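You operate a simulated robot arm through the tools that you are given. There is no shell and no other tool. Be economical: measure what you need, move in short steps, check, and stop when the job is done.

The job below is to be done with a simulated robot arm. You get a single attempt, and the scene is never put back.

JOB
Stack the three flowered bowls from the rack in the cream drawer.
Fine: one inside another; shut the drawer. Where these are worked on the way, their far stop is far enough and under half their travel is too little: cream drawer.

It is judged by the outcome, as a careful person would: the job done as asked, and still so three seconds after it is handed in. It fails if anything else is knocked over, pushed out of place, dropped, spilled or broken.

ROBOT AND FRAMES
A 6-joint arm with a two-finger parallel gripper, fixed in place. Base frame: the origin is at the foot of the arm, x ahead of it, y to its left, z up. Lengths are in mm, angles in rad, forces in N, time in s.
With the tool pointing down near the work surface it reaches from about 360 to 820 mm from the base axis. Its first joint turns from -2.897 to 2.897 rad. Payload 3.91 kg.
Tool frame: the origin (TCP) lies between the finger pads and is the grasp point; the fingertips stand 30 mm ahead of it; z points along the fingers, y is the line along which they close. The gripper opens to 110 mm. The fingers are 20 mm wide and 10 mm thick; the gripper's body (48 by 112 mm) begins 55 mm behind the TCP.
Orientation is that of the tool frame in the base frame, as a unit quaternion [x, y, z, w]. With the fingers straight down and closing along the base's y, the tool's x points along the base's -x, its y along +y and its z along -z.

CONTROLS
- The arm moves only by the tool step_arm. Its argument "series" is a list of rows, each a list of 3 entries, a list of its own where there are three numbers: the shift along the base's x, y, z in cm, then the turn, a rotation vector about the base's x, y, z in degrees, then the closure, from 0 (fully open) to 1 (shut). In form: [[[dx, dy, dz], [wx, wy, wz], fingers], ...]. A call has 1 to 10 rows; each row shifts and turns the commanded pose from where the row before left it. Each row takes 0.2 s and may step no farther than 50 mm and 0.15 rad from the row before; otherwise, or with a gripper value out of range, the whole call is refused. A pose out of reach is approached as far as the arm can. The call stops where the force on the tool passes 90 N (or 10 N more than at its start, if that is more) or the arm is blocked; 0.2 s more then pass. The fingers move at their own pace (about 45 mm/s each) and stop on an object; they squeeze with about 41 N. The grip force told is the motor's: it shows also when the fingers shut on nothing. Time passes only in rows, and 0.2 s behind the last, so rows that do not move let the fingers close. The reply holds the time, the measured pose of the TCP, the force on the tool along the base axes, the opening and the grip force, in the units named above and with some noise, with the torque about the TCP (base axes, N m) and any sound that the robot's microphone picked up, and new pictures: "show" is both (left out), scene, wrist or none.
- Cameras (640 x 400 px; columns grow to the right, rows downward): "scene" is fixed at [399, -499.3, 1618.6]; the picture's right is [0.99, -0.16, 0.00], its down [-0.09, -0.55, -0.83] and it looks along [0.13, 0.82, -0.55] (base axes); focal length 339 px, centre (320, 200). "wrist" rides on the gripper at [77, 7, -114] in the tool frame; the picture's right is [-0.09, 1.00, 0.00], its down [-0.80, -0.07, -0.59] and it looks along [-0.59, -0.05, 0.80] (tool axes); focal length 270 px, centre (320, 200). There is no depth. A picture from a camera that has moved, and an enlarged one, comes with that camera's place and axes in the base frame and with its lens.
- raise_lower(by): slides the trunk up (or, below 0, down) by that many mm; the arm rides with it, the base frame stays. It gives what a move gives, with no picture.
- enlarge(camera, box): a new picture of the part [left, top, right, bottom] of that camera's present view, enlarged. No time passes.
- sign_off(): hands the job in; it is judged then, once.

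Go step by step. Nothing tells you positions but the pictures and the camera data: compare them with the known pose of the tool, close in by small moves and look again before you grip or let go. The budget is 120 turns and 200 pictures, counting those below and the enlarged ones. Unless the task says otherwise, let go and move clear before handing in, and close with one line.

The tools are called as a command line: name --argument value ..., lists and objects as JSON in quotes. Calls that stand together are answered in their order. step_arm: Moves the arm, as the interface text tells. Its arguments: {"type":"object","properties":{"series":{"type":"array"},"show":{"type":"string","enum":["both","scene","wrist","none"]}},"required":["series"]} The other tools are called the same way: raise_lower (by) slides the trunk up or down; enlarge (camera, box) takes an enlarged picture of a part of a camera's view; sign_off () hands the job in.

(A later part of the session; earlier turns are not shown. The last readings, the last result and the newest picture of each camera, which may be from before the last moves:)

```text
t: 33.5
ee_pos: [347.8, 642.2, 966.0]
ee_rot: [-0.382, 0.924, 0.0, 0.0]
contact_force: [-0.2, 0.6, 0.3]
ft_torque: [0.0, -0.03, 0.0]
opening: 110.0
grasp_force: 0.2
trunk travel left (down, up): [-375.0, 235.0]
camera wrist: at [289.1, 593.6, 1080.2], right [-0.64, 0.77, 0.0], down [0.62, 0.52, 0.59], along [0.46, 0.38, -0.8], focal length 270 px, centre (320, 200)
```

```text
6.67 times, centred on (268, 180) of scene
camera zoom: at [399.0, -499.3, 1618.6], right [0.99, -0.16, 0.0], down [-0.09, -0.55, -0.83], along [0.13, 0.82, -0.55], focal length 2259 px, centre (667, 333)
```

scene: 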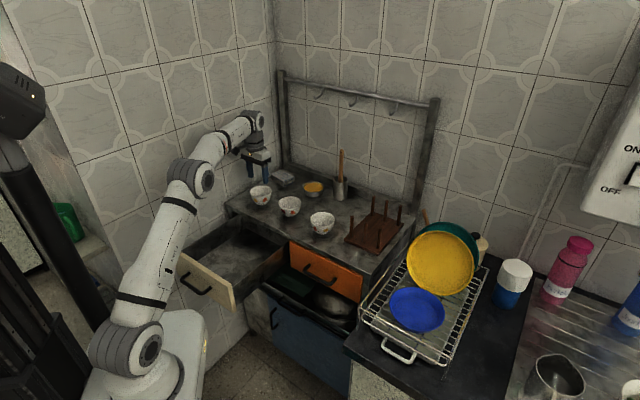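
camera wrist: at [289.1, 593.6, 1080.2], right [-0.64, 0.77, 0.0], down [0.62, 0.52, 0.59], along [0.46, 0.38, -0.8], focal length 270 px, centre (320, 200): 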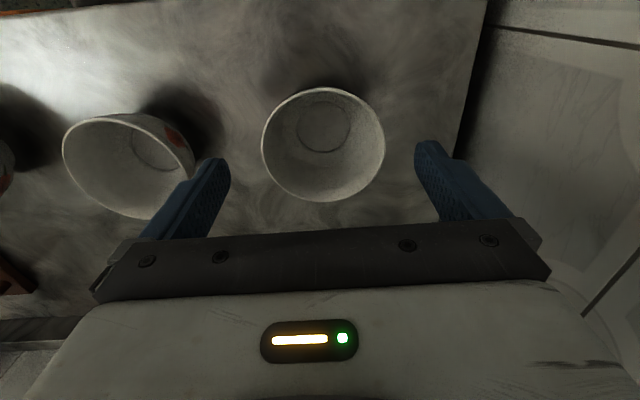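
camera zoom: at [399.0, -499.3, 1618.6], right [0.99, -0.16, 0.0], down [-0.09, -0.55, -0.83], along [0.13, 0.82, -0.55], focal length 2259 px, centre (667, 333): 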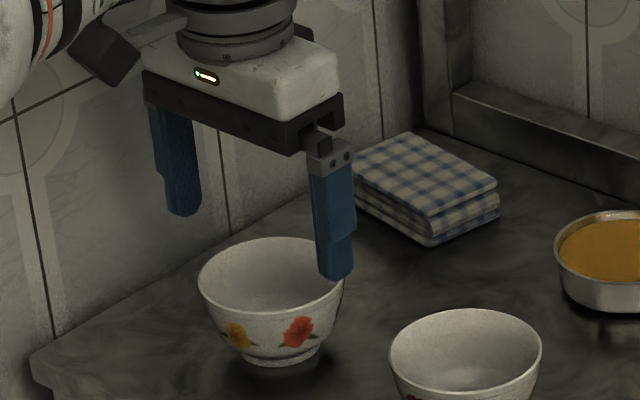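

step_arm --series '[[[0.05, 0.27, -2], [0, 0, 0], 0], [[0, 0, -2.1], [0, 0, 0], 0], [[0, 0, 0], [0, 0, 0], 0.15], [[0, 0, 0], [0, 0, 0], 0.6], [[0, 0, 0], [0, 0, 0], 0.6], [[0, 0, 0], [0, 0, 0], 0.6], [[0, 0, 0.6], [0, 0, 0], 0.6], [[0, 0, 1], [0, 0, 0], 0.6]]' --show "wrist"

enlarge --camera "scene" --box '[220, 150, 316, 210]'

```text
t: 35.3
ee_pos: [347.7, 643.9, 939.8]
ee_rot: [-0.381, 0.924, 0.0, 0.0]
contact_force: [0.1, 0.5, -0.3]
ft_torque: [-0.03, 0.0, -0.01]
opening: 83.6
grasp_force: 40.8
trunk travel left (down, up): [-375.0, 235.0]
camera wrist: at [289.7, 595.8, 1055.2], right [-0.64, 0.77, 0.0], down [0.62, 0.52, 0.59], along [0.46, 0.38, -0.8], focal length 270 px, centre (320, 200)
```

wrist: 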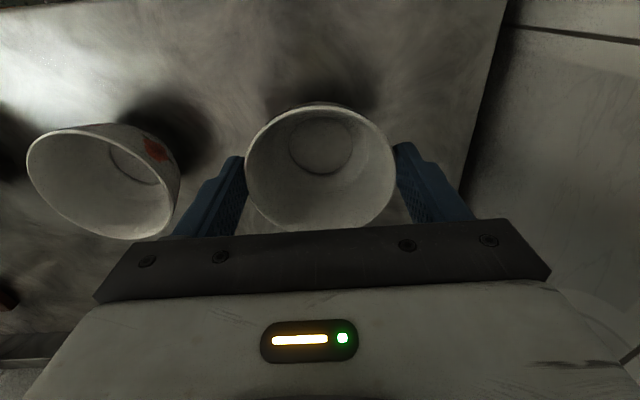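

```text
6.67 times, centred on (268, 180) of scene
camera zoom: at [399.0, -499.3, 1618.6], right [0.99, -0.16, 0.0], down [-0.09, -0.55, -0.83], along [0.13, 0.82, -0.55], focal length 2259 px, centre (667, 333)
```

zoom: 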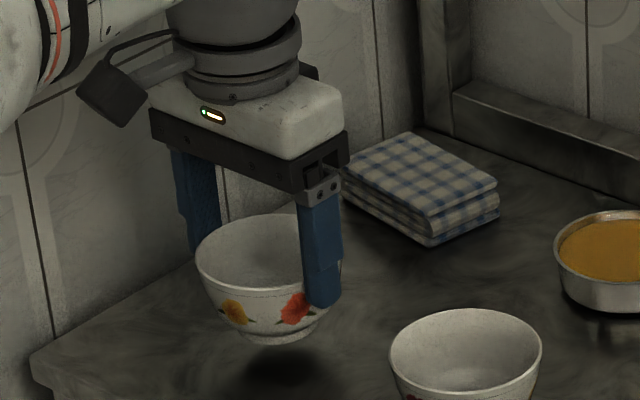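

Bowl A is lifted. I raise it clear and carry it above the open drawer (w≈520, u≈-150).

step_arm --series '[[[0, 0, 3], [0, 0, 0], 0.6], [[0, 0, 3], [0, 0, 0], 0.6], [[-0.86, -1.7, 0], [0, 0, 0], 0.6], [[-1.72, -3.4, 0], [0, 0, 0], 0.6], [[-1.72, -3.4, 0], [0, 0, 0], 0.6], [[-1.72, -3.4, 0], [0, 0, 0], 0.6], [[-1.72, -3.4, 0], [0, 0, 0], 0.6], [[-0.86, -1.7, 0], [0, 0, 0], 0.6], [[0, 0, 0], [0, 0, 0], 0.6]]'

enlarge --camera "scene" --box '[170, 140, 330, 240]'

```text
t: 37.3
ee_pos: [262.3, 475.4, 998.3]
ee_rot: [-0.382, 0.924, 0.0, 0.0]
contact_force: [-0.3, 0.0, -0.9]
ft_torque: [-0.01, 0.01, 0.02]
opening: 83.1
grasp_force: 41.0
trunk travel left (down, up): [-375.0, 235.0]
camera wrist: at [204.1, 426.8, 1114.1], right [-0.64, 0.77, 0.0], down [0.62, 0.52, 0.59], along [0.46, 0.38, -0.8], focal length 270 px, centre (320, 200)
```

scene: 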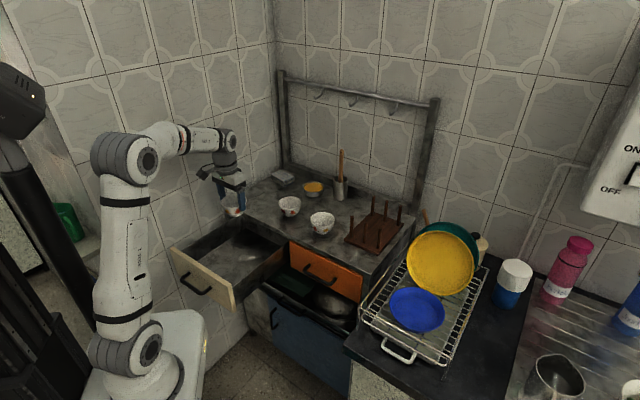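
wrist: 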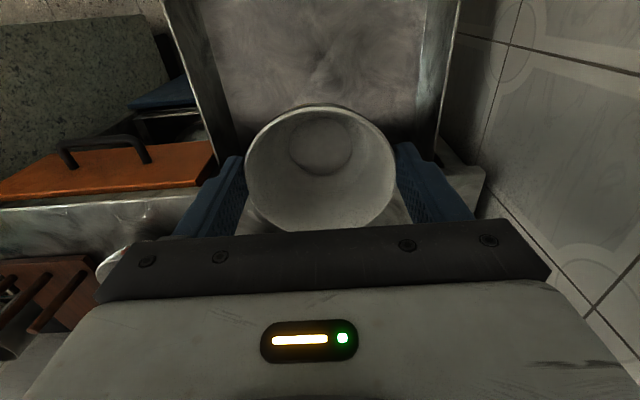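

```text
4.00 times, centred on (250, 190) of scene
camera zoom: at [399.0, -499.3, 1618.6], right [0.99, -0.16, 0.0], down [-0.09, -0.55, -0.83], along [0.13, 0.82, -0.55], focal length 1355 px, centre (600, 240)
```

zoom: 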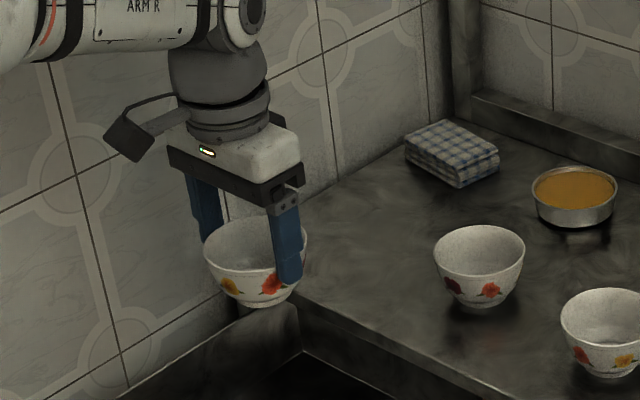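

Centred over the drawer. I lower to well above the floor and look.

step_arm --series '[[[0, 0, -3], [0, 0, 0], 0.6], [[0, 0, -4], [0, 0, 0], 0.6], [[0, 0, -4], [0, 0, 0], 0.6], [[0, 0, -4], [0, 0, 0], 0.6], [[0, 0, -2.5], [0, 0, 0], 0.6], [[0, 0, -1], [0, 0, 0], 0.6]]'

enlarge --camera "scene" --box '[170, 180, 330, 280]'

```text
t: 38.7
ee_pos: [261.7, 474.4, 812.5]
ee_rot: [-0.382, 0.924, 0.0, 0.0]
contact_force: [0.3, 0.5, -0.4]
ft_torque: [-0.01, 0.01, 0.01]
opening: 83.1
grasp_force: 40.9
trunk travel left (down, up): [-375.0, 235.0]
camera wrist: at [203.9, 426.4, 927.6], right [-0.64, 0.77, 0.0], down [0.62, 0.52, 0.59], along [0.46, 0.38, -0.8], focal length 270 px, centre (320, 200)
```

scene: 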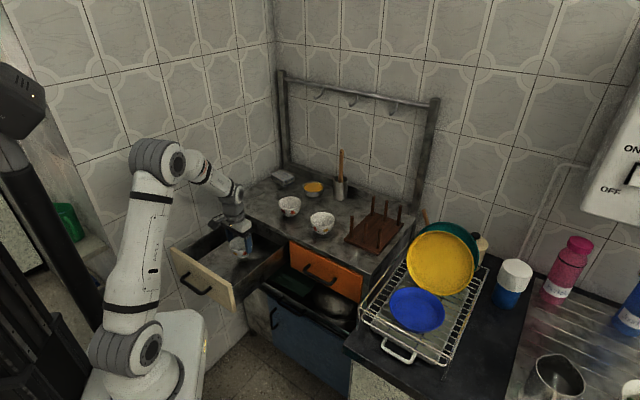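
wrist: 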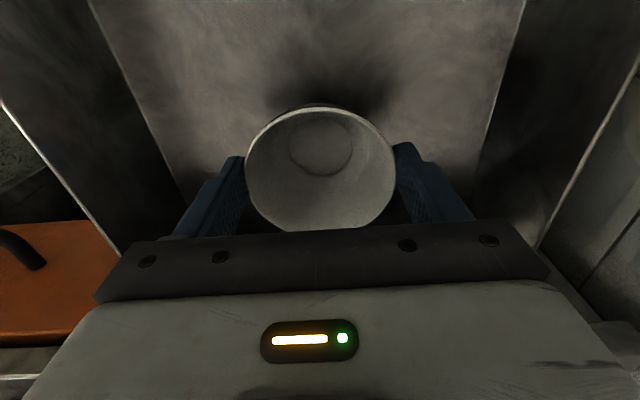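

```text
4.00 times, centred on (250, 230) of scene
camera zoom: at [399.0, -499.3, 1618.6], right [0.99, -0.16, 0.0], down [-0.09, -0.55, -0.83], along [0.13, 0.82, -0.55], focal length 1355 px, centre (600, 80)
```

zoom: 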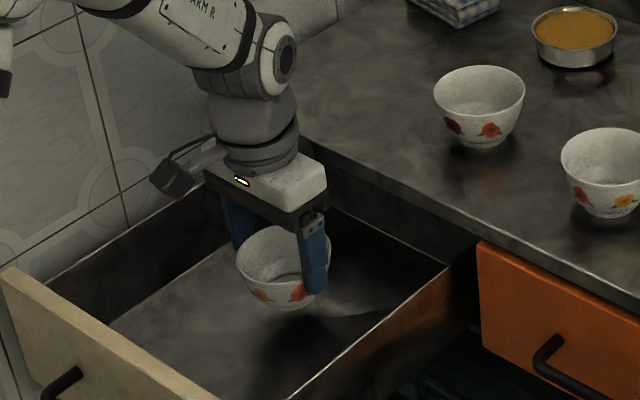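

step_arm --series '[[[0, 0, -1], [0, 0, 0], 0.6], [[0, 0, -0.7], [0, 0, 0], 0.6], [[0, 0, -0.4], [0, 0, 0], 0.6]]' --show "wrist"

enlarge --camera "scene" --box '[202, 200, 298, 260]'

```text
t: 39.5
ee_pos: [263.2, 474.0, 792.7]
ee_rot: [-0.382, 0.924, 0.0, 0.0]
contact_force: [-0.2, 0.1, 0.0]
ft_torque: [-0.04, 0.0, -0.02]
opening: 83.3
grasp_force: 40.9
trunk travel left (down, up): [-375.0, 235.0]
camera wrist: at [204.4, 425.8, 908.1], right [-0.64, 0.77, 0.0], down [0.62, 0.52, 0.59], along [0.46, 0.38, -0.8], focal length 270 px, centre (320, 200)
```

wrist: 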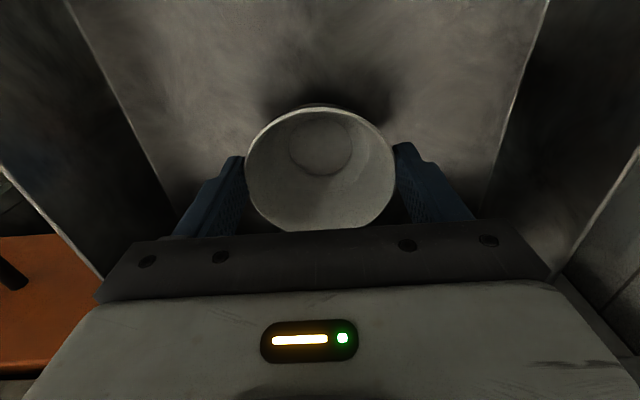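

```text
6.67 times, centred on (250, 230) of scene
camera zoom: at [399.0, -499.3, 1618.6], right [0.99, -0.16, 0.0], down [-0.09, -0.55, -0.83], along [0.13, 0.82, -0.55], focal length 2259 px, centre (787, 0)
```

zoom: 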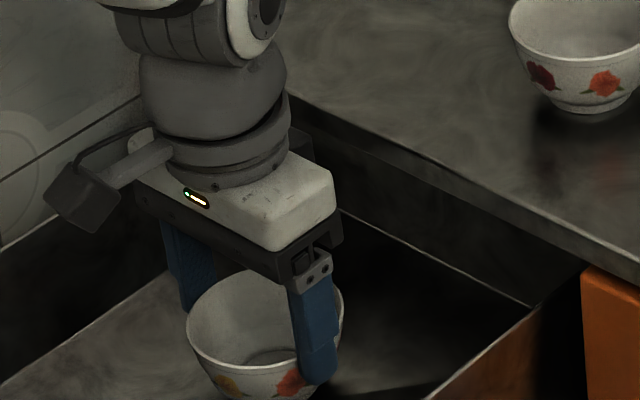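

step_arm --series '[[[0, 0, -0.5], [0, 0, 0], 0.6], [[0, 0, -0.3], [0, 0, 0], 0.6], [[0, 0, -0.3], [0, 0, 0], 0.6]]' --show "none"

enlarge --camera "scene" --box '[202, 210, 298, 270]'

```text
t: 40.3
ee_pos: [263.1, 474.2, 783.8]
ee_rot: [-0.382, 0.924, 0.001, 0.001]
contact_force: [1.8, -2.0, 7.5]
ft_torque: [-0.12, -0.16, -0.07]
opening: 83.0
grasp_force: 40.9
trunk travel left (down, up): [-375.0, 235.0]
```

```text
6.67 times, centred on (250, 240) of scene
camera zoom: at [399.0, -499.3, 1618.6], right [0.99, -0.16, 0.0], down [-0.09, -0.55, -0.83], along [0.13, 0.82, -0.55], focal length 2259 px, centre (787, -67)
```

zoom: 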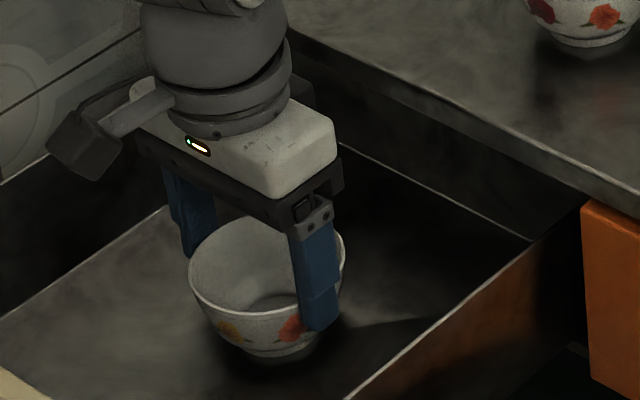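

Contact with the drawer floor (7.5 N). I release and rise.

step_arm --series '[[[0, 0, 0], [0, 0, 0], 0.2], [[0, 0, 0], [0, 0, 0], 0], [[0, 0, 0], [0, 0, 0], 0], [[0, 0, 2], [0, 0, 0], 0], [[0, 0, 4], [0, 0, 0], 0], [[0, 0, 5], [0, 0, 0], 0], [[0, 0, 5], [0, 0, 0], 0], [[0, 0, 5], [0, 0, 0], 0]]'

enlarge --camera "scene" --box '[202, 210, 298, 270]'

```text
t: 42.1
ee_pos: [260.8, 472.2, 992.3]
ee_rot: [-0.382, 0.924, -0.001, 0.0]
contact_force: [-0.6, 0.4, 0.9]
ft_torque: [-0.02, -0.04, -0.02]
opening: 109.9
grasp_force: 0.0
trunk travel left (down, up): [-375.0, 235.0]
camera wrist: at [202.8, 424.0, 1106.7], right [-0.64, 0.77, 0.0], down [0.62, 0.52, 0.59], along [0.46, 0.38, -0.8], focal length 270 px, centre (320, 200)
```

scene: 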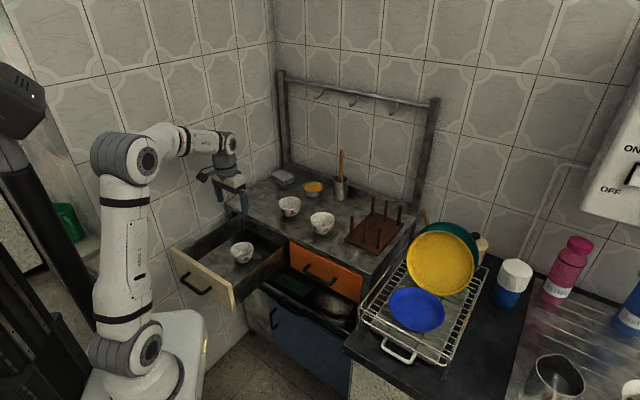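
wrist: 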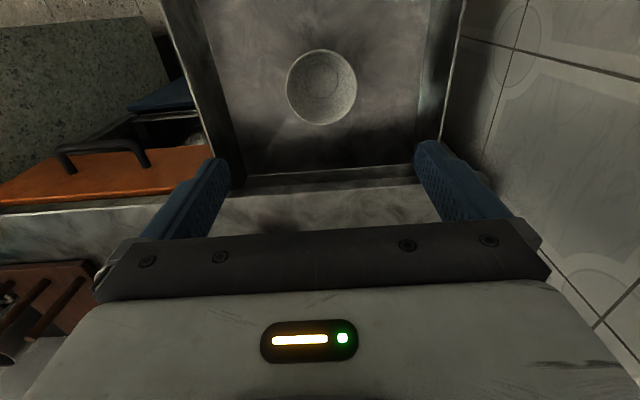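

```text
6.67 times, centred on (250, 240) of scene
camera zoom: at [399.0, -499.3, 1618.6], right [0.99, -0.16, 0.0], down [-0.09, -0.55, -0.83], along [0.13, 0.82, -0.55], focal length 2259 px, centre (787, -67)
```

zoom: 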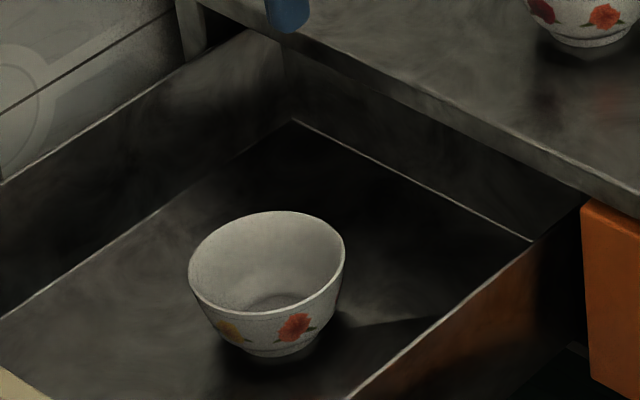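

Bowl A sits well in the drawer at about (264, 475). Next I go above the middle bowl.

step_arm --series '[[[3.2, 1.35, 0], [0, 0, 0], 0], [[3.2, 1.35, 0], [0, 0, 0], 0], [[3.2, 1.35, 0], [0, 0, 0], 0], [[3.2, 1.35, 0], [0, 0, 0], 0], [[3.2, 1.35, -1], [0, 0, 0], 0], [[3.1, 1.35, -1.5], [0, 0, 0], 0], [[0, 0, 0], [0, 0, 0], 0]]'

enlarge --camera "scene" --box '[240, 160, 336, 220]'

```text
t: 43.7
ee_pos: [453.7, 556.8, 966.7]
ee_rot: [-0.382, 0.924, 0.0, 0.0]
contact_force: [0.0, -0.1, -0.9]
ft_torque: [-0.01, 0.02, -0.02]
opening: 110.0
grasp_force: 0.0
trunk travel left (down, up): [-375.0, 235.0]
camera wrist: at [395.6, 507.7, 1081.1], right [-0.64, 0.77, 0.0], down [0.62, 0.52, 0.59], along [0.46, 0.38, -0.8], focal length 270 px, centre (320, 200)
```

scene: 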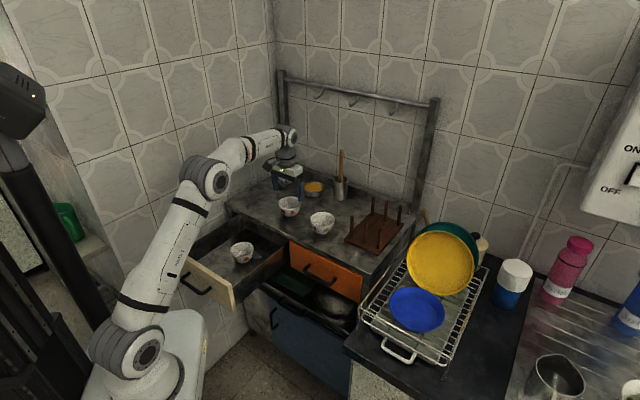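
wrist: 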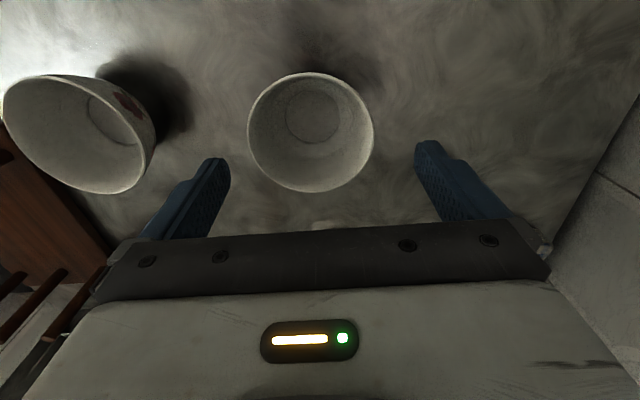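

```text
6.67 times, centred on (288, 190) of scene
camera zoom: at [399.0, -499.3, 1618.6], right [0.99, -0.16, 0.0], down [-0.09, -0.55, -0.83], along [0.13, 0.82, -0.55], focal length 2259 px, centre (533, 267)
```

zoom: 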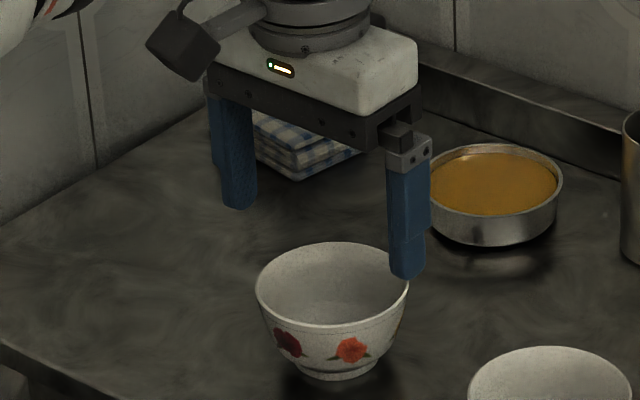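

The bowl's centre is about (453, 547). I shift, lower to the same grip depth, close and lift slightly.

step_arm --series '[[[-0.04, -0.95, 0], [0, 0, 0], 0], [[0, 0, -2], [0, 0, 0], 0], [[0, 0, -2.2], [0, 0, 0], 0], [[0, 0, 0], [0, 0, 0], 0.15], [[0, 0, 0], [0, 0, 0], 0.6], [[0, 0, 0], [0, 0, 0], 0.6], [[0, 0, 0], [0, 0, 0], 0.6], [[0, 0, 0.6], [0, 0, 0], 0.6], [[0, 0, 1], [0, 0, 0], 0.6]]'

enlarge --camera "scene" --box '[240, 160, 336, 220]'

```text
t: 45.7
ee_pos: [452.9, 545.8, 943.1]
ee_rot: [-0.381, 0.924, 0.0, 0.0]
contact_force: [0.1, -0.1, -0.7]
ft_torque: [0.02, -0.02, 0.0]
opening: 84.0
grasp_force: 40.9
trunk travel left (down, up): [-375.0, 235.0]
camera wrist: at [394.8, 497.8, 1056.6], right [-0.64, 0.77, 0.0], down [0.62, 0.52, 0.59], along [0.46, 0.38, -0.8], focal length 270 px, centre (320, 200)
```

scene: 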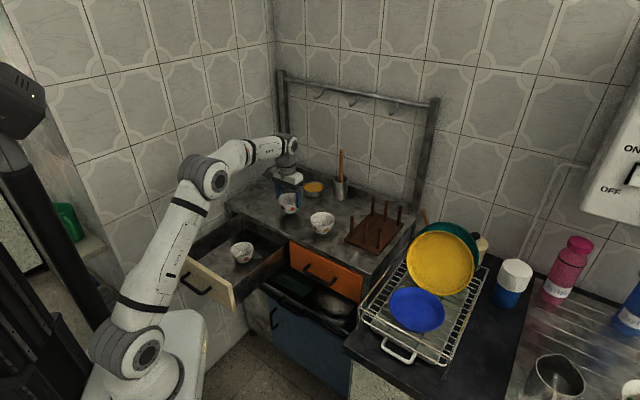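
wrist: 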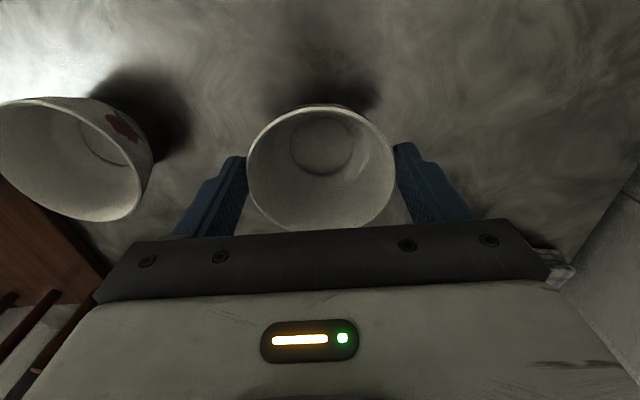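

```text
6.67 times, centred on (288, 190) of scene
camera zoom: at [399.0, -499.3, 1618.6], right [0.99, -0.16, 0.0], down [-0.09, -0.55, -0.83], along [0.13, 0.82, -0.55], focal length 2259 px, centre (533, 267)
```

zoom: 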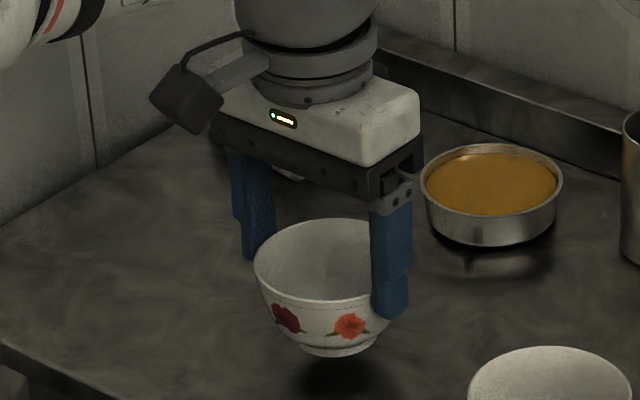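

Bowl B is held. I lift and carry it above bowl A.

step_arm --series '[[[0, 0, 2.5], [0, 0, 0], 0.6], [[0, 0, 3], [0, 0, 0], 0.6], [[-1.58, -0.6, 0], [0, 0, 0], 0.6], [[-3.16, -1.19, 0], [0, 0, 0], 0.6], [[-3.16, -1.19, 0], [0, 0, 0], 0.6], [[-3.16, -1.19, 0], [0, 0, 0], 0.6], [[-3.16, -1.19, 0], [0, 0, 0], 0.6], [[-3.16, -1.19, 0], [0, 0, 0], 0.6], [[-1.58, -0.6, 0], [0, 0, 0], 0.6], [[0, 0, -3], [0, 0, 0], 0.6]]'

enlarge --camera "scene" --box '[180, 180, 308, 260]'

```text
t: 47.9
ee_pos: [261.6, 476.9, 967.4]
ee_rot: [-0.38, 0.925, 0.0, 0.0]
contact_force: [0.3, -0.2, 0.2]
ft_torque: [0.01, 0.01, 0.01]
opening: 83.2
grasp_force: 40.7
trunk travel left (down, up): [-375.0, 235.0]
camera wrist: at [204.1, 427.9, 1081.6], right [-0.64, 0.77, 0.0], down [0.62, 0.52, 0.59], along [0.46, 0.38, -0.8], focal length 270 px, centre (320, 200)
```

scene: 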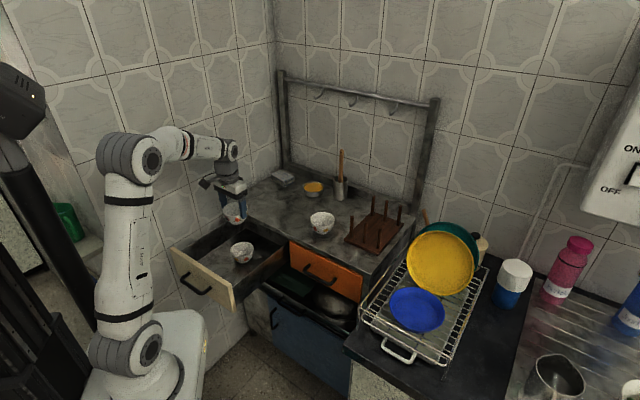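
wrist: 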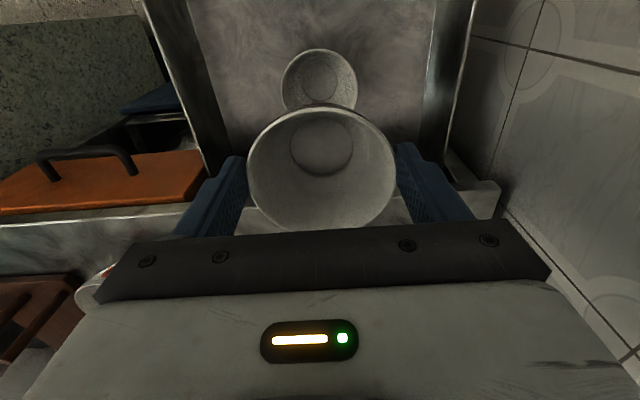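

```text
5.00 times, centred on (244, 220) of scene
camera zoom: at [399.0, -499.3, 1618.6], right [0.99, -0.16, 0.0], down [-0.09, -0.55, -0.83], along [0.13, 0.82, -0.55], focal length 1694 px, centre (700, 100)
```

zoom: 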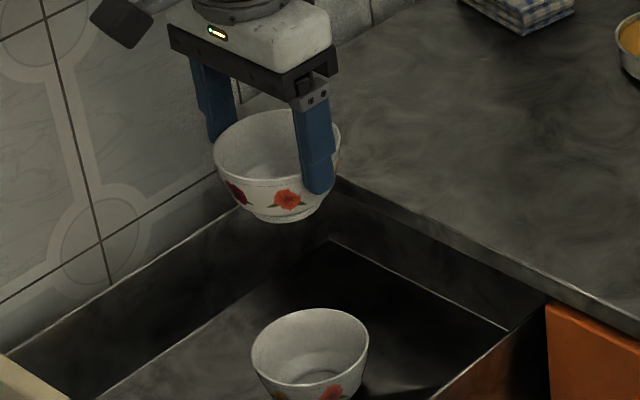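

Both bowls are in view. I correct the small offset and descend to just above bowl A.

step_arm --series '[[[0.18, -0.22, -3], [0, 0, 0], 0.6], [[0, 0, -4], [0, 0, 0], 0.6], [[0, 0, -3], [0, 0, 0], 0.6], [[0, 0, -2], [0, 0, 0], 0.6], [[0, 0, 0], [0, 0, 0], 0.6]]'

enlarge --camera "scene" --box '[212, 205, 276, 245]'

```text
t: 49.1
ee_pos: [265.2, 472.9, 848.3]
ee_rot: [-0.382, 0.924, 0.0, 0.001]
contact_force: [0.8, 0.0, -1.2]
ft_torque: [0.03, 0.02, -0.01]
opening: 83.5
grasp_force: 40.2
trunk travel left (down, up): [-375.0, 235.0]
camera wrist: at [207.1, 424.6, 961.7], right [-0.64, 0.77, 0.0], down [0.62, 0.52, 0.59], along [0.46, 0.38, -0.8], focal length 270 px, centre (320, 200)
```

scene: 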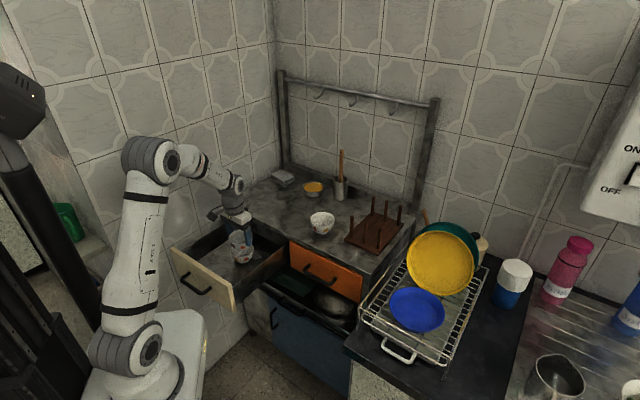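
wrist: 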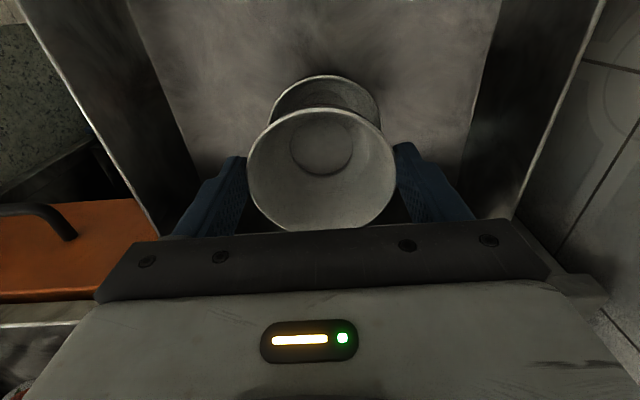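

```text
10.00 times, centred on (244, 225) of scene
camera zoom: at [399.0, -499.3, 1618.6], right [0.99, -0.16, 0.0], down [-0.09, -0.55, -0.83], along [0.13, 0.82, -0.55], focal length 3388 px, centre (1080, -50)
```

zoom: 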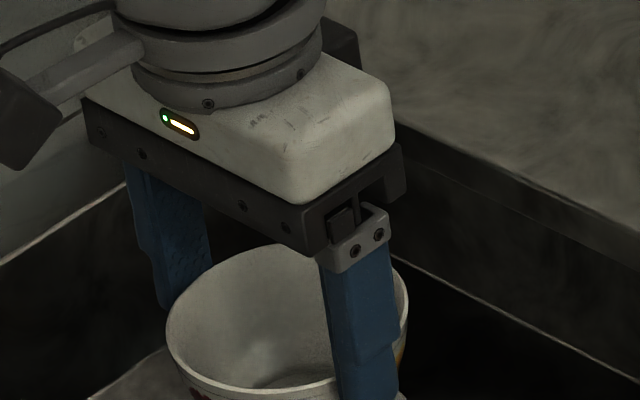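

Along w the two rims line up; sideways there may be ~3 mm offset. I enlarge to measure.

enlarge --camera "wrist" --box '[240, 60, 400, 160]'

```text
4.00 times, centred on (320, 110) of wrist
camera zoom: at [207.1, 424.6, 961.7], right [-0.64, 0.77, 0.0], down [0.62, 0.52, 0.59], along [0.46, 0.38, -0.8], focal length 1081 px, centre (320, 560)
```

zoom: 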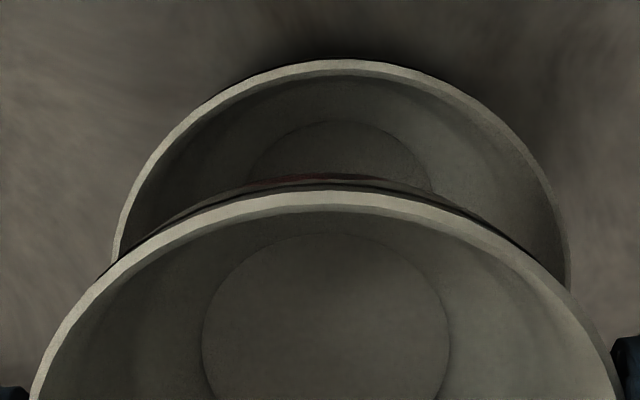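

Bowl A's centre matches its release position (≈262.5, 474.4). I correct by (-3, +1.6) mm and lower into it, watching force.

step_arm --series '[[[-0.28, 0.16, 0], [0, 0, 0], 0.6], [[0, 0, -1], [0, 0, 0], 0.6], [[0, 0, -1], [0, 0, 0], 0.6], [[0, 0, -0.7], [0, 0, 0], 0.6]]' --show "wrist"

enlarge --camera "wrist" --box '[240, 70, 400, 170]'

```text
t: 50.1
ee_pos: [263.0, 474.8, 819.9]
ee_rot: [-0.382, 0.924, 0.001, 0.0]
contact_force: [-0.2, -0.4, 0.0]
ft_torque: [0.01, -0.04, -0.01]
opening: 83.5
grasp_force: 40.8
trunk travel left (down, up): [-375.0, 235.0]
camera wrist: at [204.1, 425.8, 934.6], right [-0.64, 0.77, 0.0], down [0.62, 0.52, 0.59], along [0.46, 0.38, -0.8], focal length 270 px, centre (320, 200)
```

wrist: 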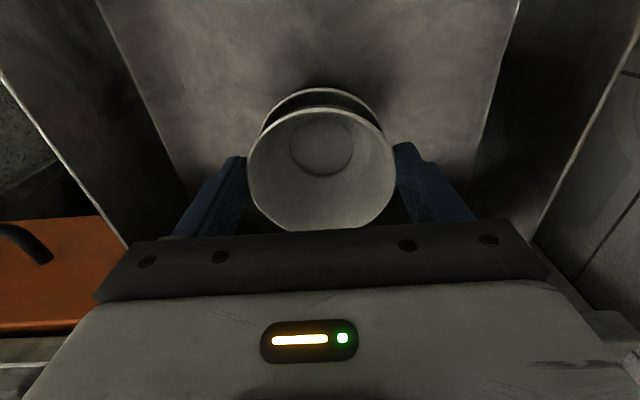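

```text
4.00 times, centred on (320, 120) of wrist
camera zoom: at [204.1, 425.8, 934.6], right [-0.64, 0.77, 0.0], down [0.62, 0.52, 0.59], along [0.46, 0.38, -0.8], focal length 1081 px, centre (320, 520)
```

zoom: 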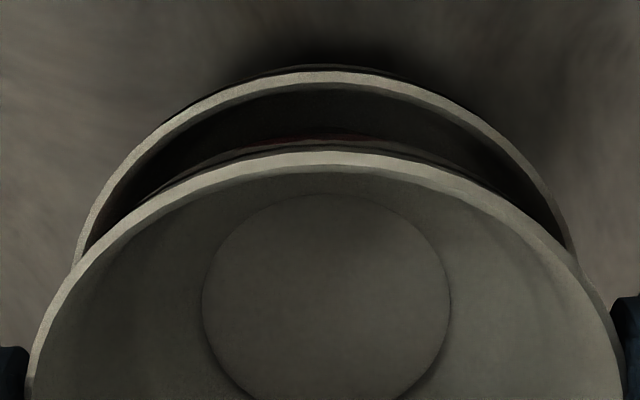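

Well aligned. I keep lowering gently.

step_arm --series '[[[0, 0, -0.5], [0, 0, 0], 0.6], [[0, 0, -0.4], [0, 0, 0], 0.6], [[0, 0, -0.4], [0, 0, 0], 0.6]]' --show "wrist"

enlarge --camera "scene" --box '[212, 220, 276, 260]'

```text
t: 50.9
ee_pos: [262.8, 473.7, 806.3]
ee_rot: [-0.382, 0.924, -0.001, 0.0]
contact_force: [0.7, 0.2, -1.9]
ft_torque: [0.02, 0.01, -0.01]
opening: 83.2
grasp_force: 40.9
trunk travel left (down, up): [-375.0, 235.0]
camera wrist: at [203.7, 425.7, 921.9], right [-0.64, 0.77, 0.0], down [0.62, 0.52, 0.59], along [0.46, 0.38, -0.8], focal length 270 px, centre (320, 200)
```

wrist: 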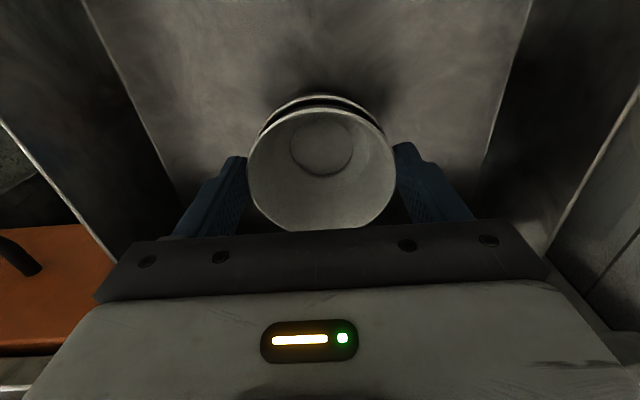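

```text
10.00 times, centred on (244, 240) of scene
camera zoom: at [399.0, -499.3, 1618.6], right [0.99, -0.16, 0.0], down [-0.09, -0.55, -0.83], along [0.13, 0.82, -0.55], focal length 3388 px, centre (1080, -200)
```

zoom: 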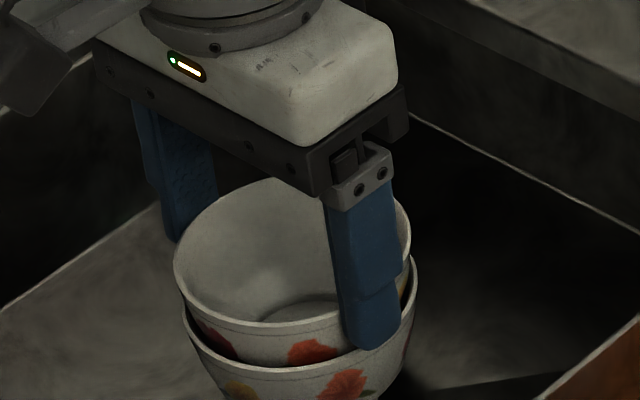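

step_arm --series '[[[0, 0, -0.25], [0, 0, 0], 0.6], [[0, 0, -0.25], [0, 0, 0], 0.6]]' --show "none"

enlarge --camera "scene" --box '[212, 220, 276, 260]'

```text
t: 51.5
ee_pos: [262.3, 473.7, 803.9]
ee_rot: [-0.381, 0.924, 0.002, 0.003]
contact_force: [2.3, -0.2, 27.9]
ft_torque: [0.07, -0.18, 0.18]
opening: 83.3
grasp_force: 41.0
trunk travel left (down, up): [-375.0, 235.0]
```

```text
10.00 times, centred on (244, 240) of scene
camera zoom: at [399.0, -499.3, 1618.6], right [0.99, -0.16, 0.0], down [-0.09, -0.55, -0.83], along [0.13, 0.82, -0.55], focal length 3388 px, centre (1080, -200)
```

zoom: 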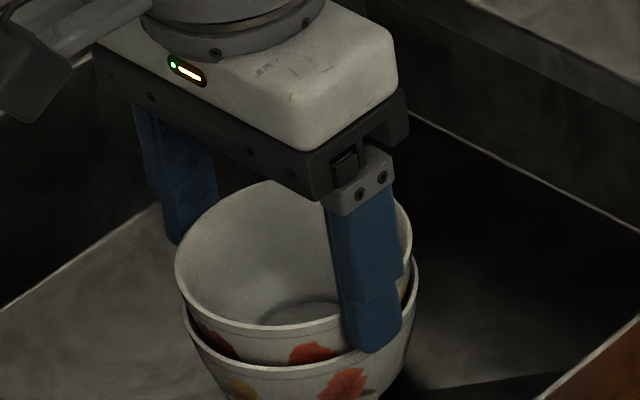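

Contact felt at a rim step of about 20 mm: the bowl is seated or nearly so. I relieve the force and open.

step_arm --series '[[[0, 0, 0.2], [0, 0, 0], 0.6], [[0, 0, 0], [0, 0, 0], 0.2], [[0, 0, 0], [0, 0, 0], 0], [[0, 0, 0], [0, 0, 0], 0], [[0, 0, 2], [0, 0, 0], 0], [[0, 0, 4], [0, 0, 0], 0], [[0, 0, 5], [0, 0, 0], 0], [[0, 0, 5], [0, 0, 0], 0], [[0, 0, 3], [0, 0, 0], 0]]'

enlarge --camera "scene" --box '[212, 220, 276, 260]'

enlarge --camera "wrist" --box '[240, 50, 400, 150]'

```text
t: 53.5
ee_pos: [261.0, 476.5, 995.6]
ee_rot: [-0.382, 0.924, 0.0, 0.0]
contact_force: [-0.1, 0.1, 0.0]
ft_torque: [0.0, 0.0, 0.0]
opening: 110.2
grasp_force: 0.1
trunk travel left (down, up): [-375.0, 235.0]
camera wrist: at [202.4, 427.2, 1110.3], right [-0.64, 0.77, 0.0], down [0.62, 0.52, 0.59], along [0.46, 0.38, -0.8], focal length 270 px, centre (320, 200)
```

scene: 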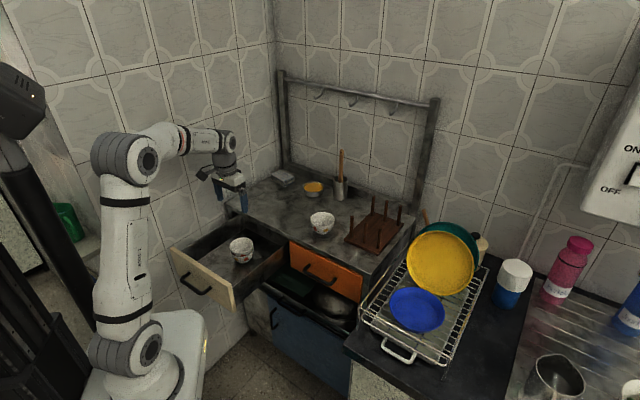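
wrist: 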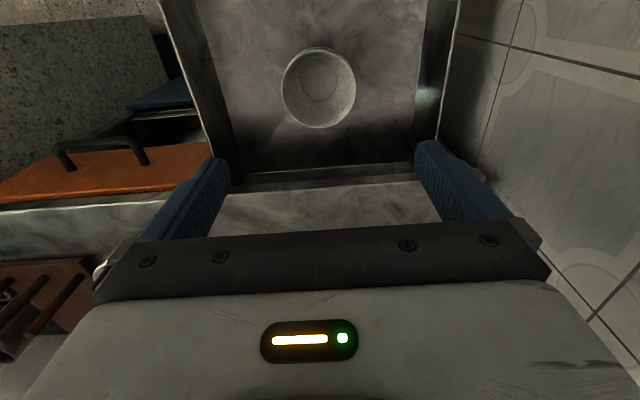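

```text
10.00 times, centred on (244, 240) of scene
camera zoom: at [399.0, -499.3, 1618.6], right [0.99, -0.16, 0.0], down [-0.09, -0.55, -0.83], along [0.13, 0.82, -0.55], focal length 3388 px, centre (1080, -200)
```

zoom: 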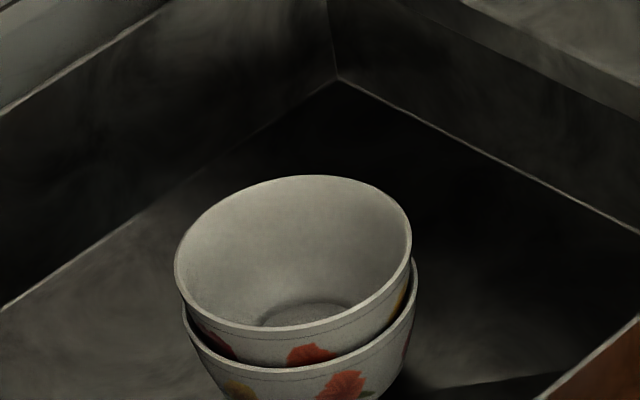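

```text
4.00 times, centred on (320, 100) of wrist
camera zoom: at [202.4, 427.2, 1110.3], right [-0.64, 0.77, 0.0], down [0.62, 0.52, 0.59], along [0.46, 0.38, -0.8], focal length 1081 px, centre (320, 600)
```

zoom: 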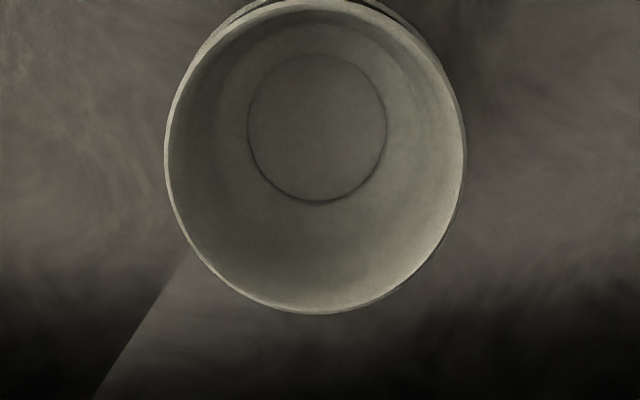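

B is nested upright inside A (rim step ≈20 mm). Now the third bowl, near (556, 427).

step_arm --series '[[[3.69, -0.62, 0], [0, 0, 0], 0], [[3.69, -0.62, 0], [0, 0, 0], 0], [[3.69, -0.62, 0], [0, 0, 0], 0], [[3.69, -0.62, 0], [0, 0, 0], 0], [[3.69, -0.62, 0], [0, 0, 0], 0], [[3.69, -0.62, 0], [0, 0, 0], 0], [[3.69, -0.62, -1], [0, 0, 0], 0], [[3.67, -0.62, -2], [0, 0, 0], 0], [[0, 0, 0], [0, 0, 0], 0]]'

enlarge --camera "scene" --box '[270, 160, 398, 240]'

```text
t: 55.5
ee_pos: [557.4, 424.2, 963.0]
ee_rot: [-0.381, 0.924, 0.0, 0.001]
contact_force: [0.1, 0.0, -0.4]
ft_torque: [0.01, 0.03, 0.0]
opening: 110.2
grasp_force: 0.1
trunk travel left (down, up): [-375.0, 235.0]
camera wrist: at [498.8, 376.0, 1078.4], right [-0.64, 0.77, 0.0], down [0.62, 0.52, 0.59], along [0.46, 0.38, -0.8], focal length 270 px, centre (320, 200)
```

scene: 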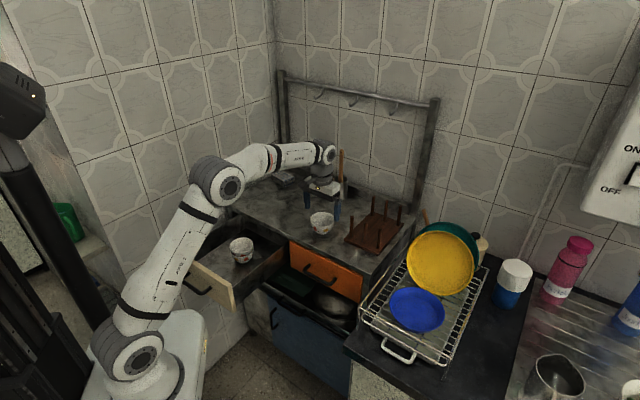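
wrist: 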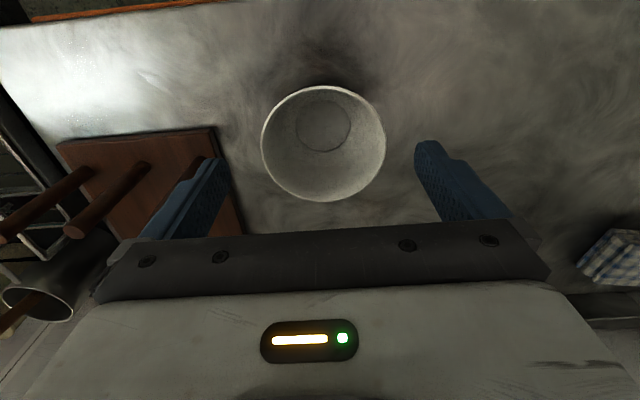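

```text
5.00 times, centred on (334, 200) of scene
camera zoom: at [399.0, -499.3, 1618.6], right [0.99, -0.16, 0.0], down [-0.09, -0.55, -0.83], along [0.13, 0.82, -0.55], focal length 1694 px, centre (250, 200)
```

zoom: 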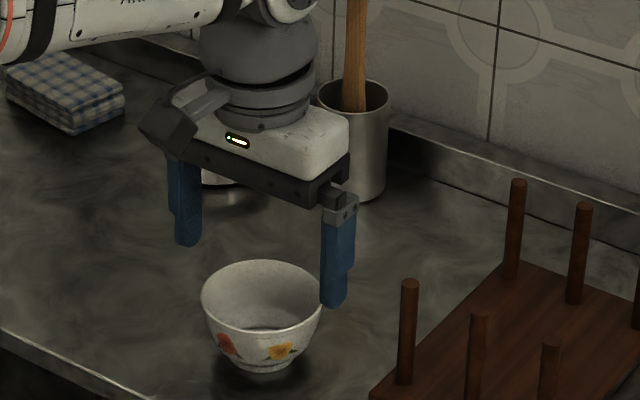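

step_arm --series '[[[-0.03, 0.2, 0], [0, 0, 0], 0.08], [[0, 0, -2], [0, 0, 0], 0.08], [[0, 0, -1.8], [0, 0, 0], 0.08], [[0, 0, 0], [0, 0, 0], 0.2], [[0, 0, 0], [0, 0, 0], 0.6], [[0, 0, 0], [0, 0, 0], 0.6], [[0, 0, 0], [0, 0, 0], 0.6], [[0, 0, 0.6], [0, 0, 0], 0.6], [[0, 0, 1], [0, 0, 0], 0.6]]'

enlarge --camera "scene" --box '[270, 160, 398, 240]'

```text
t: 57.5
ee_pos: [556.2, 426.3, 943.2]
ee_rot: [-0.382, 0.924, 0.0, 0.0]
contact_force: [-0.5, 0.4, -0.7]
ft_torque: [0.03, 0.03, -0.03]
opening: 84.4
grasp_force: 40.7
trunk travel left (down, up): [-375.0, 235.0]
camera wrist: at [498.9, 377.9, 1057.2], right [-0.64, 0.77, 0.0], down [0.62, 0.52, 0.59], along [0.46, 0.38, -0.8], focal length 270 px, centre (320, 200)
```

scene: 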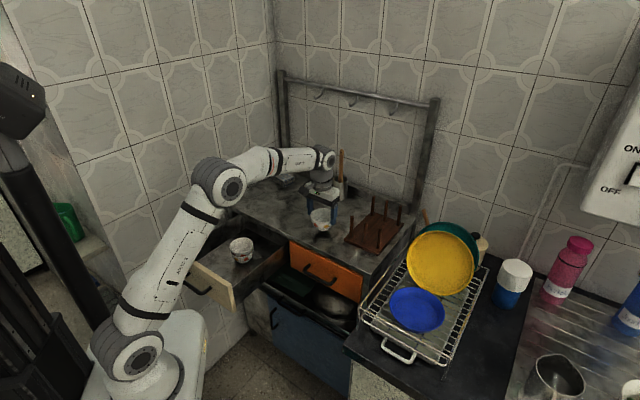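
wrist: 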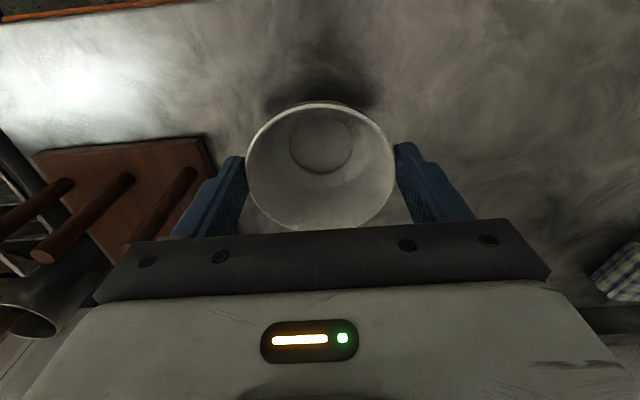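

```text
5.00 times, centred on (334, 200) of scene
camera zoom: at [399.0, -499.3, 1618.6], right [0.99, -0.16, 0.0], down [-0.09, -0.55, -0.83], along [0.13, 0.82, -0.55], focal length 1694 px, centre (250, 200)
```

zoom: 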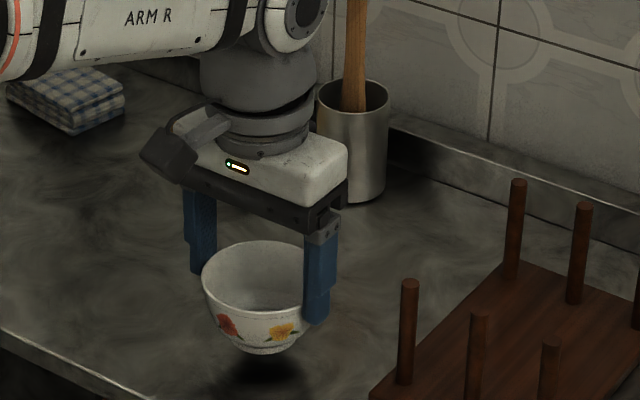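

Bowl C is held. I raise it and carry it to above the stack.

step_arm --series '[[[0, 0, 2.5], [0, 0, 0], 0.6], [[0, 0, 3], [0, 0, 0], 0.6], [[-3.0, 0.48, 0], [0, 0, 0], 0.6], [[-3.98, 0.64, 0], [0, 0, 0], 0.6], [[-3.98, 0.64, 0], [0, 0, 0], 0.6], [[-3.98, 0.64, 0], [0, 0, 0], 0.6], [[-3.98, 0.64, 0], [0, 0, 0], 0.6], [[-3.98, 0.64, 0], [0, 0, 0], 0.6], [[-3.98, 0.64, 0], [0, 0, 0], 0.6], [[-2.5, 0.42, -2], [0, 0, 0], 0.6]]' --show "none"

step_arm --series '[[[0, 0, 0], [0, 0, 0], 0.6]]'

```text
t: 59.7
ee_pos: [262.0, 475.9, 977.6]
ee_rot: [-0.382, 0.924, 0.001, 0.0]
contact_force: [0.7, 0.0, -0.8]
ft_torque: [0.04, -0.01, -0.01]
opening: 84.3
grasp_force: 40.4
trunk travel left (down, up): [-375.0, 235.0]
```

```text
t: 60.1
ee_pos: [262.4, 476.1, 977.2]
ee_rot: [-0.382, 0.924, 0.0, 0.0]
contact_force: [0.2, 0.3, -1.2]
ft_torque: [0.02, 0.02, -0.02]
opening: 84.3
grasp_force: 40.9
trunk travel left (down, up): [-375.0, 235.0]
camera wrist: at [204.9, 427.2, 1092.2], right [-0.64, 0.77, 0.0], down [0.62, 0.52, 0.59], along [0.46, 0.38, -0.8], focal length 270 px, centre (320, 200)
```

scene: 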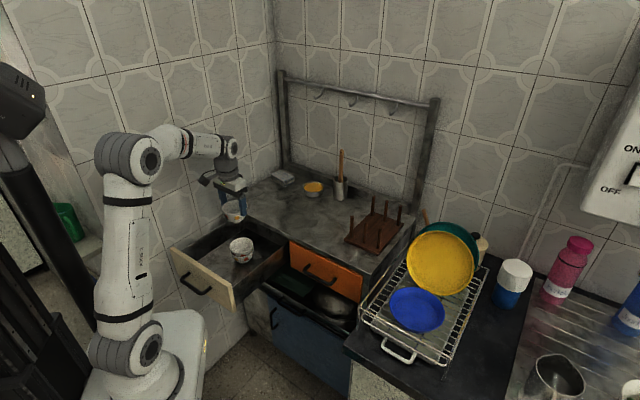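
wrist: 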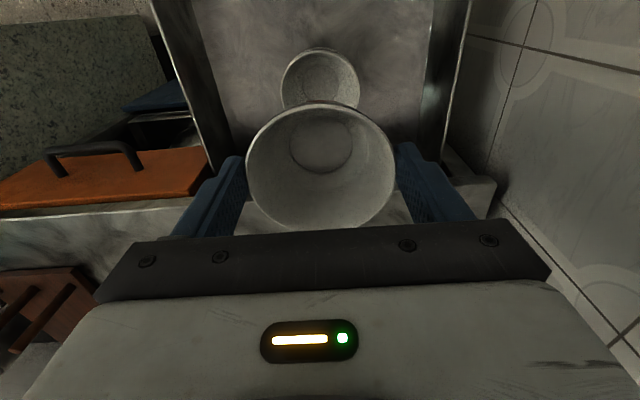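

step_arm --series '[[[0, -0.2, -3], [0, 0, 0], 0.6], [[0, 0, -4], [0, 0, 0], 0.6], [[0, 0, -3], [0, 0, 0], 0.6], [[0, 0, -1], [0, 0, 0], 0.6], [[0, 0, 0], [0, 0, 0], 0.6]]' --show "none"

enlarge --camera "wrist" --box '[240, 60, 400, 160]'

```text
t: 61.3
ee_pos: [263.3, 471.1, 866.9]
ee_rot: [-0.382, 0.924, 0.001, 0.001]
contact_force: [-0.2, 0.3, -0.1]
ft_torque: [-0.01, -0.01, 0.0]
opening: 84.3
grasp_force: 41.4
trunk travel left (down, up): [-375.0, 235.0]
```

```text
4.00 times, centred on (320, 110) of wrist
camera zoom: at [204.5, 422.3, 981.4], right [-0.64, 0.77, 0.0], down [0.62, 0.52, 0.59], along [0.46, 0.38, -0.8], focal length 1081 px, centre (320, 560)
```

zoom: 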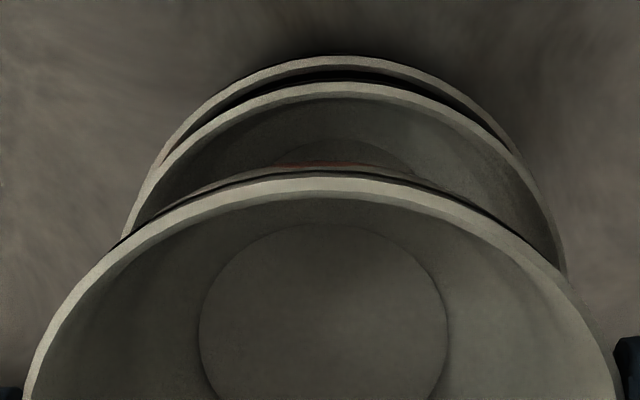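

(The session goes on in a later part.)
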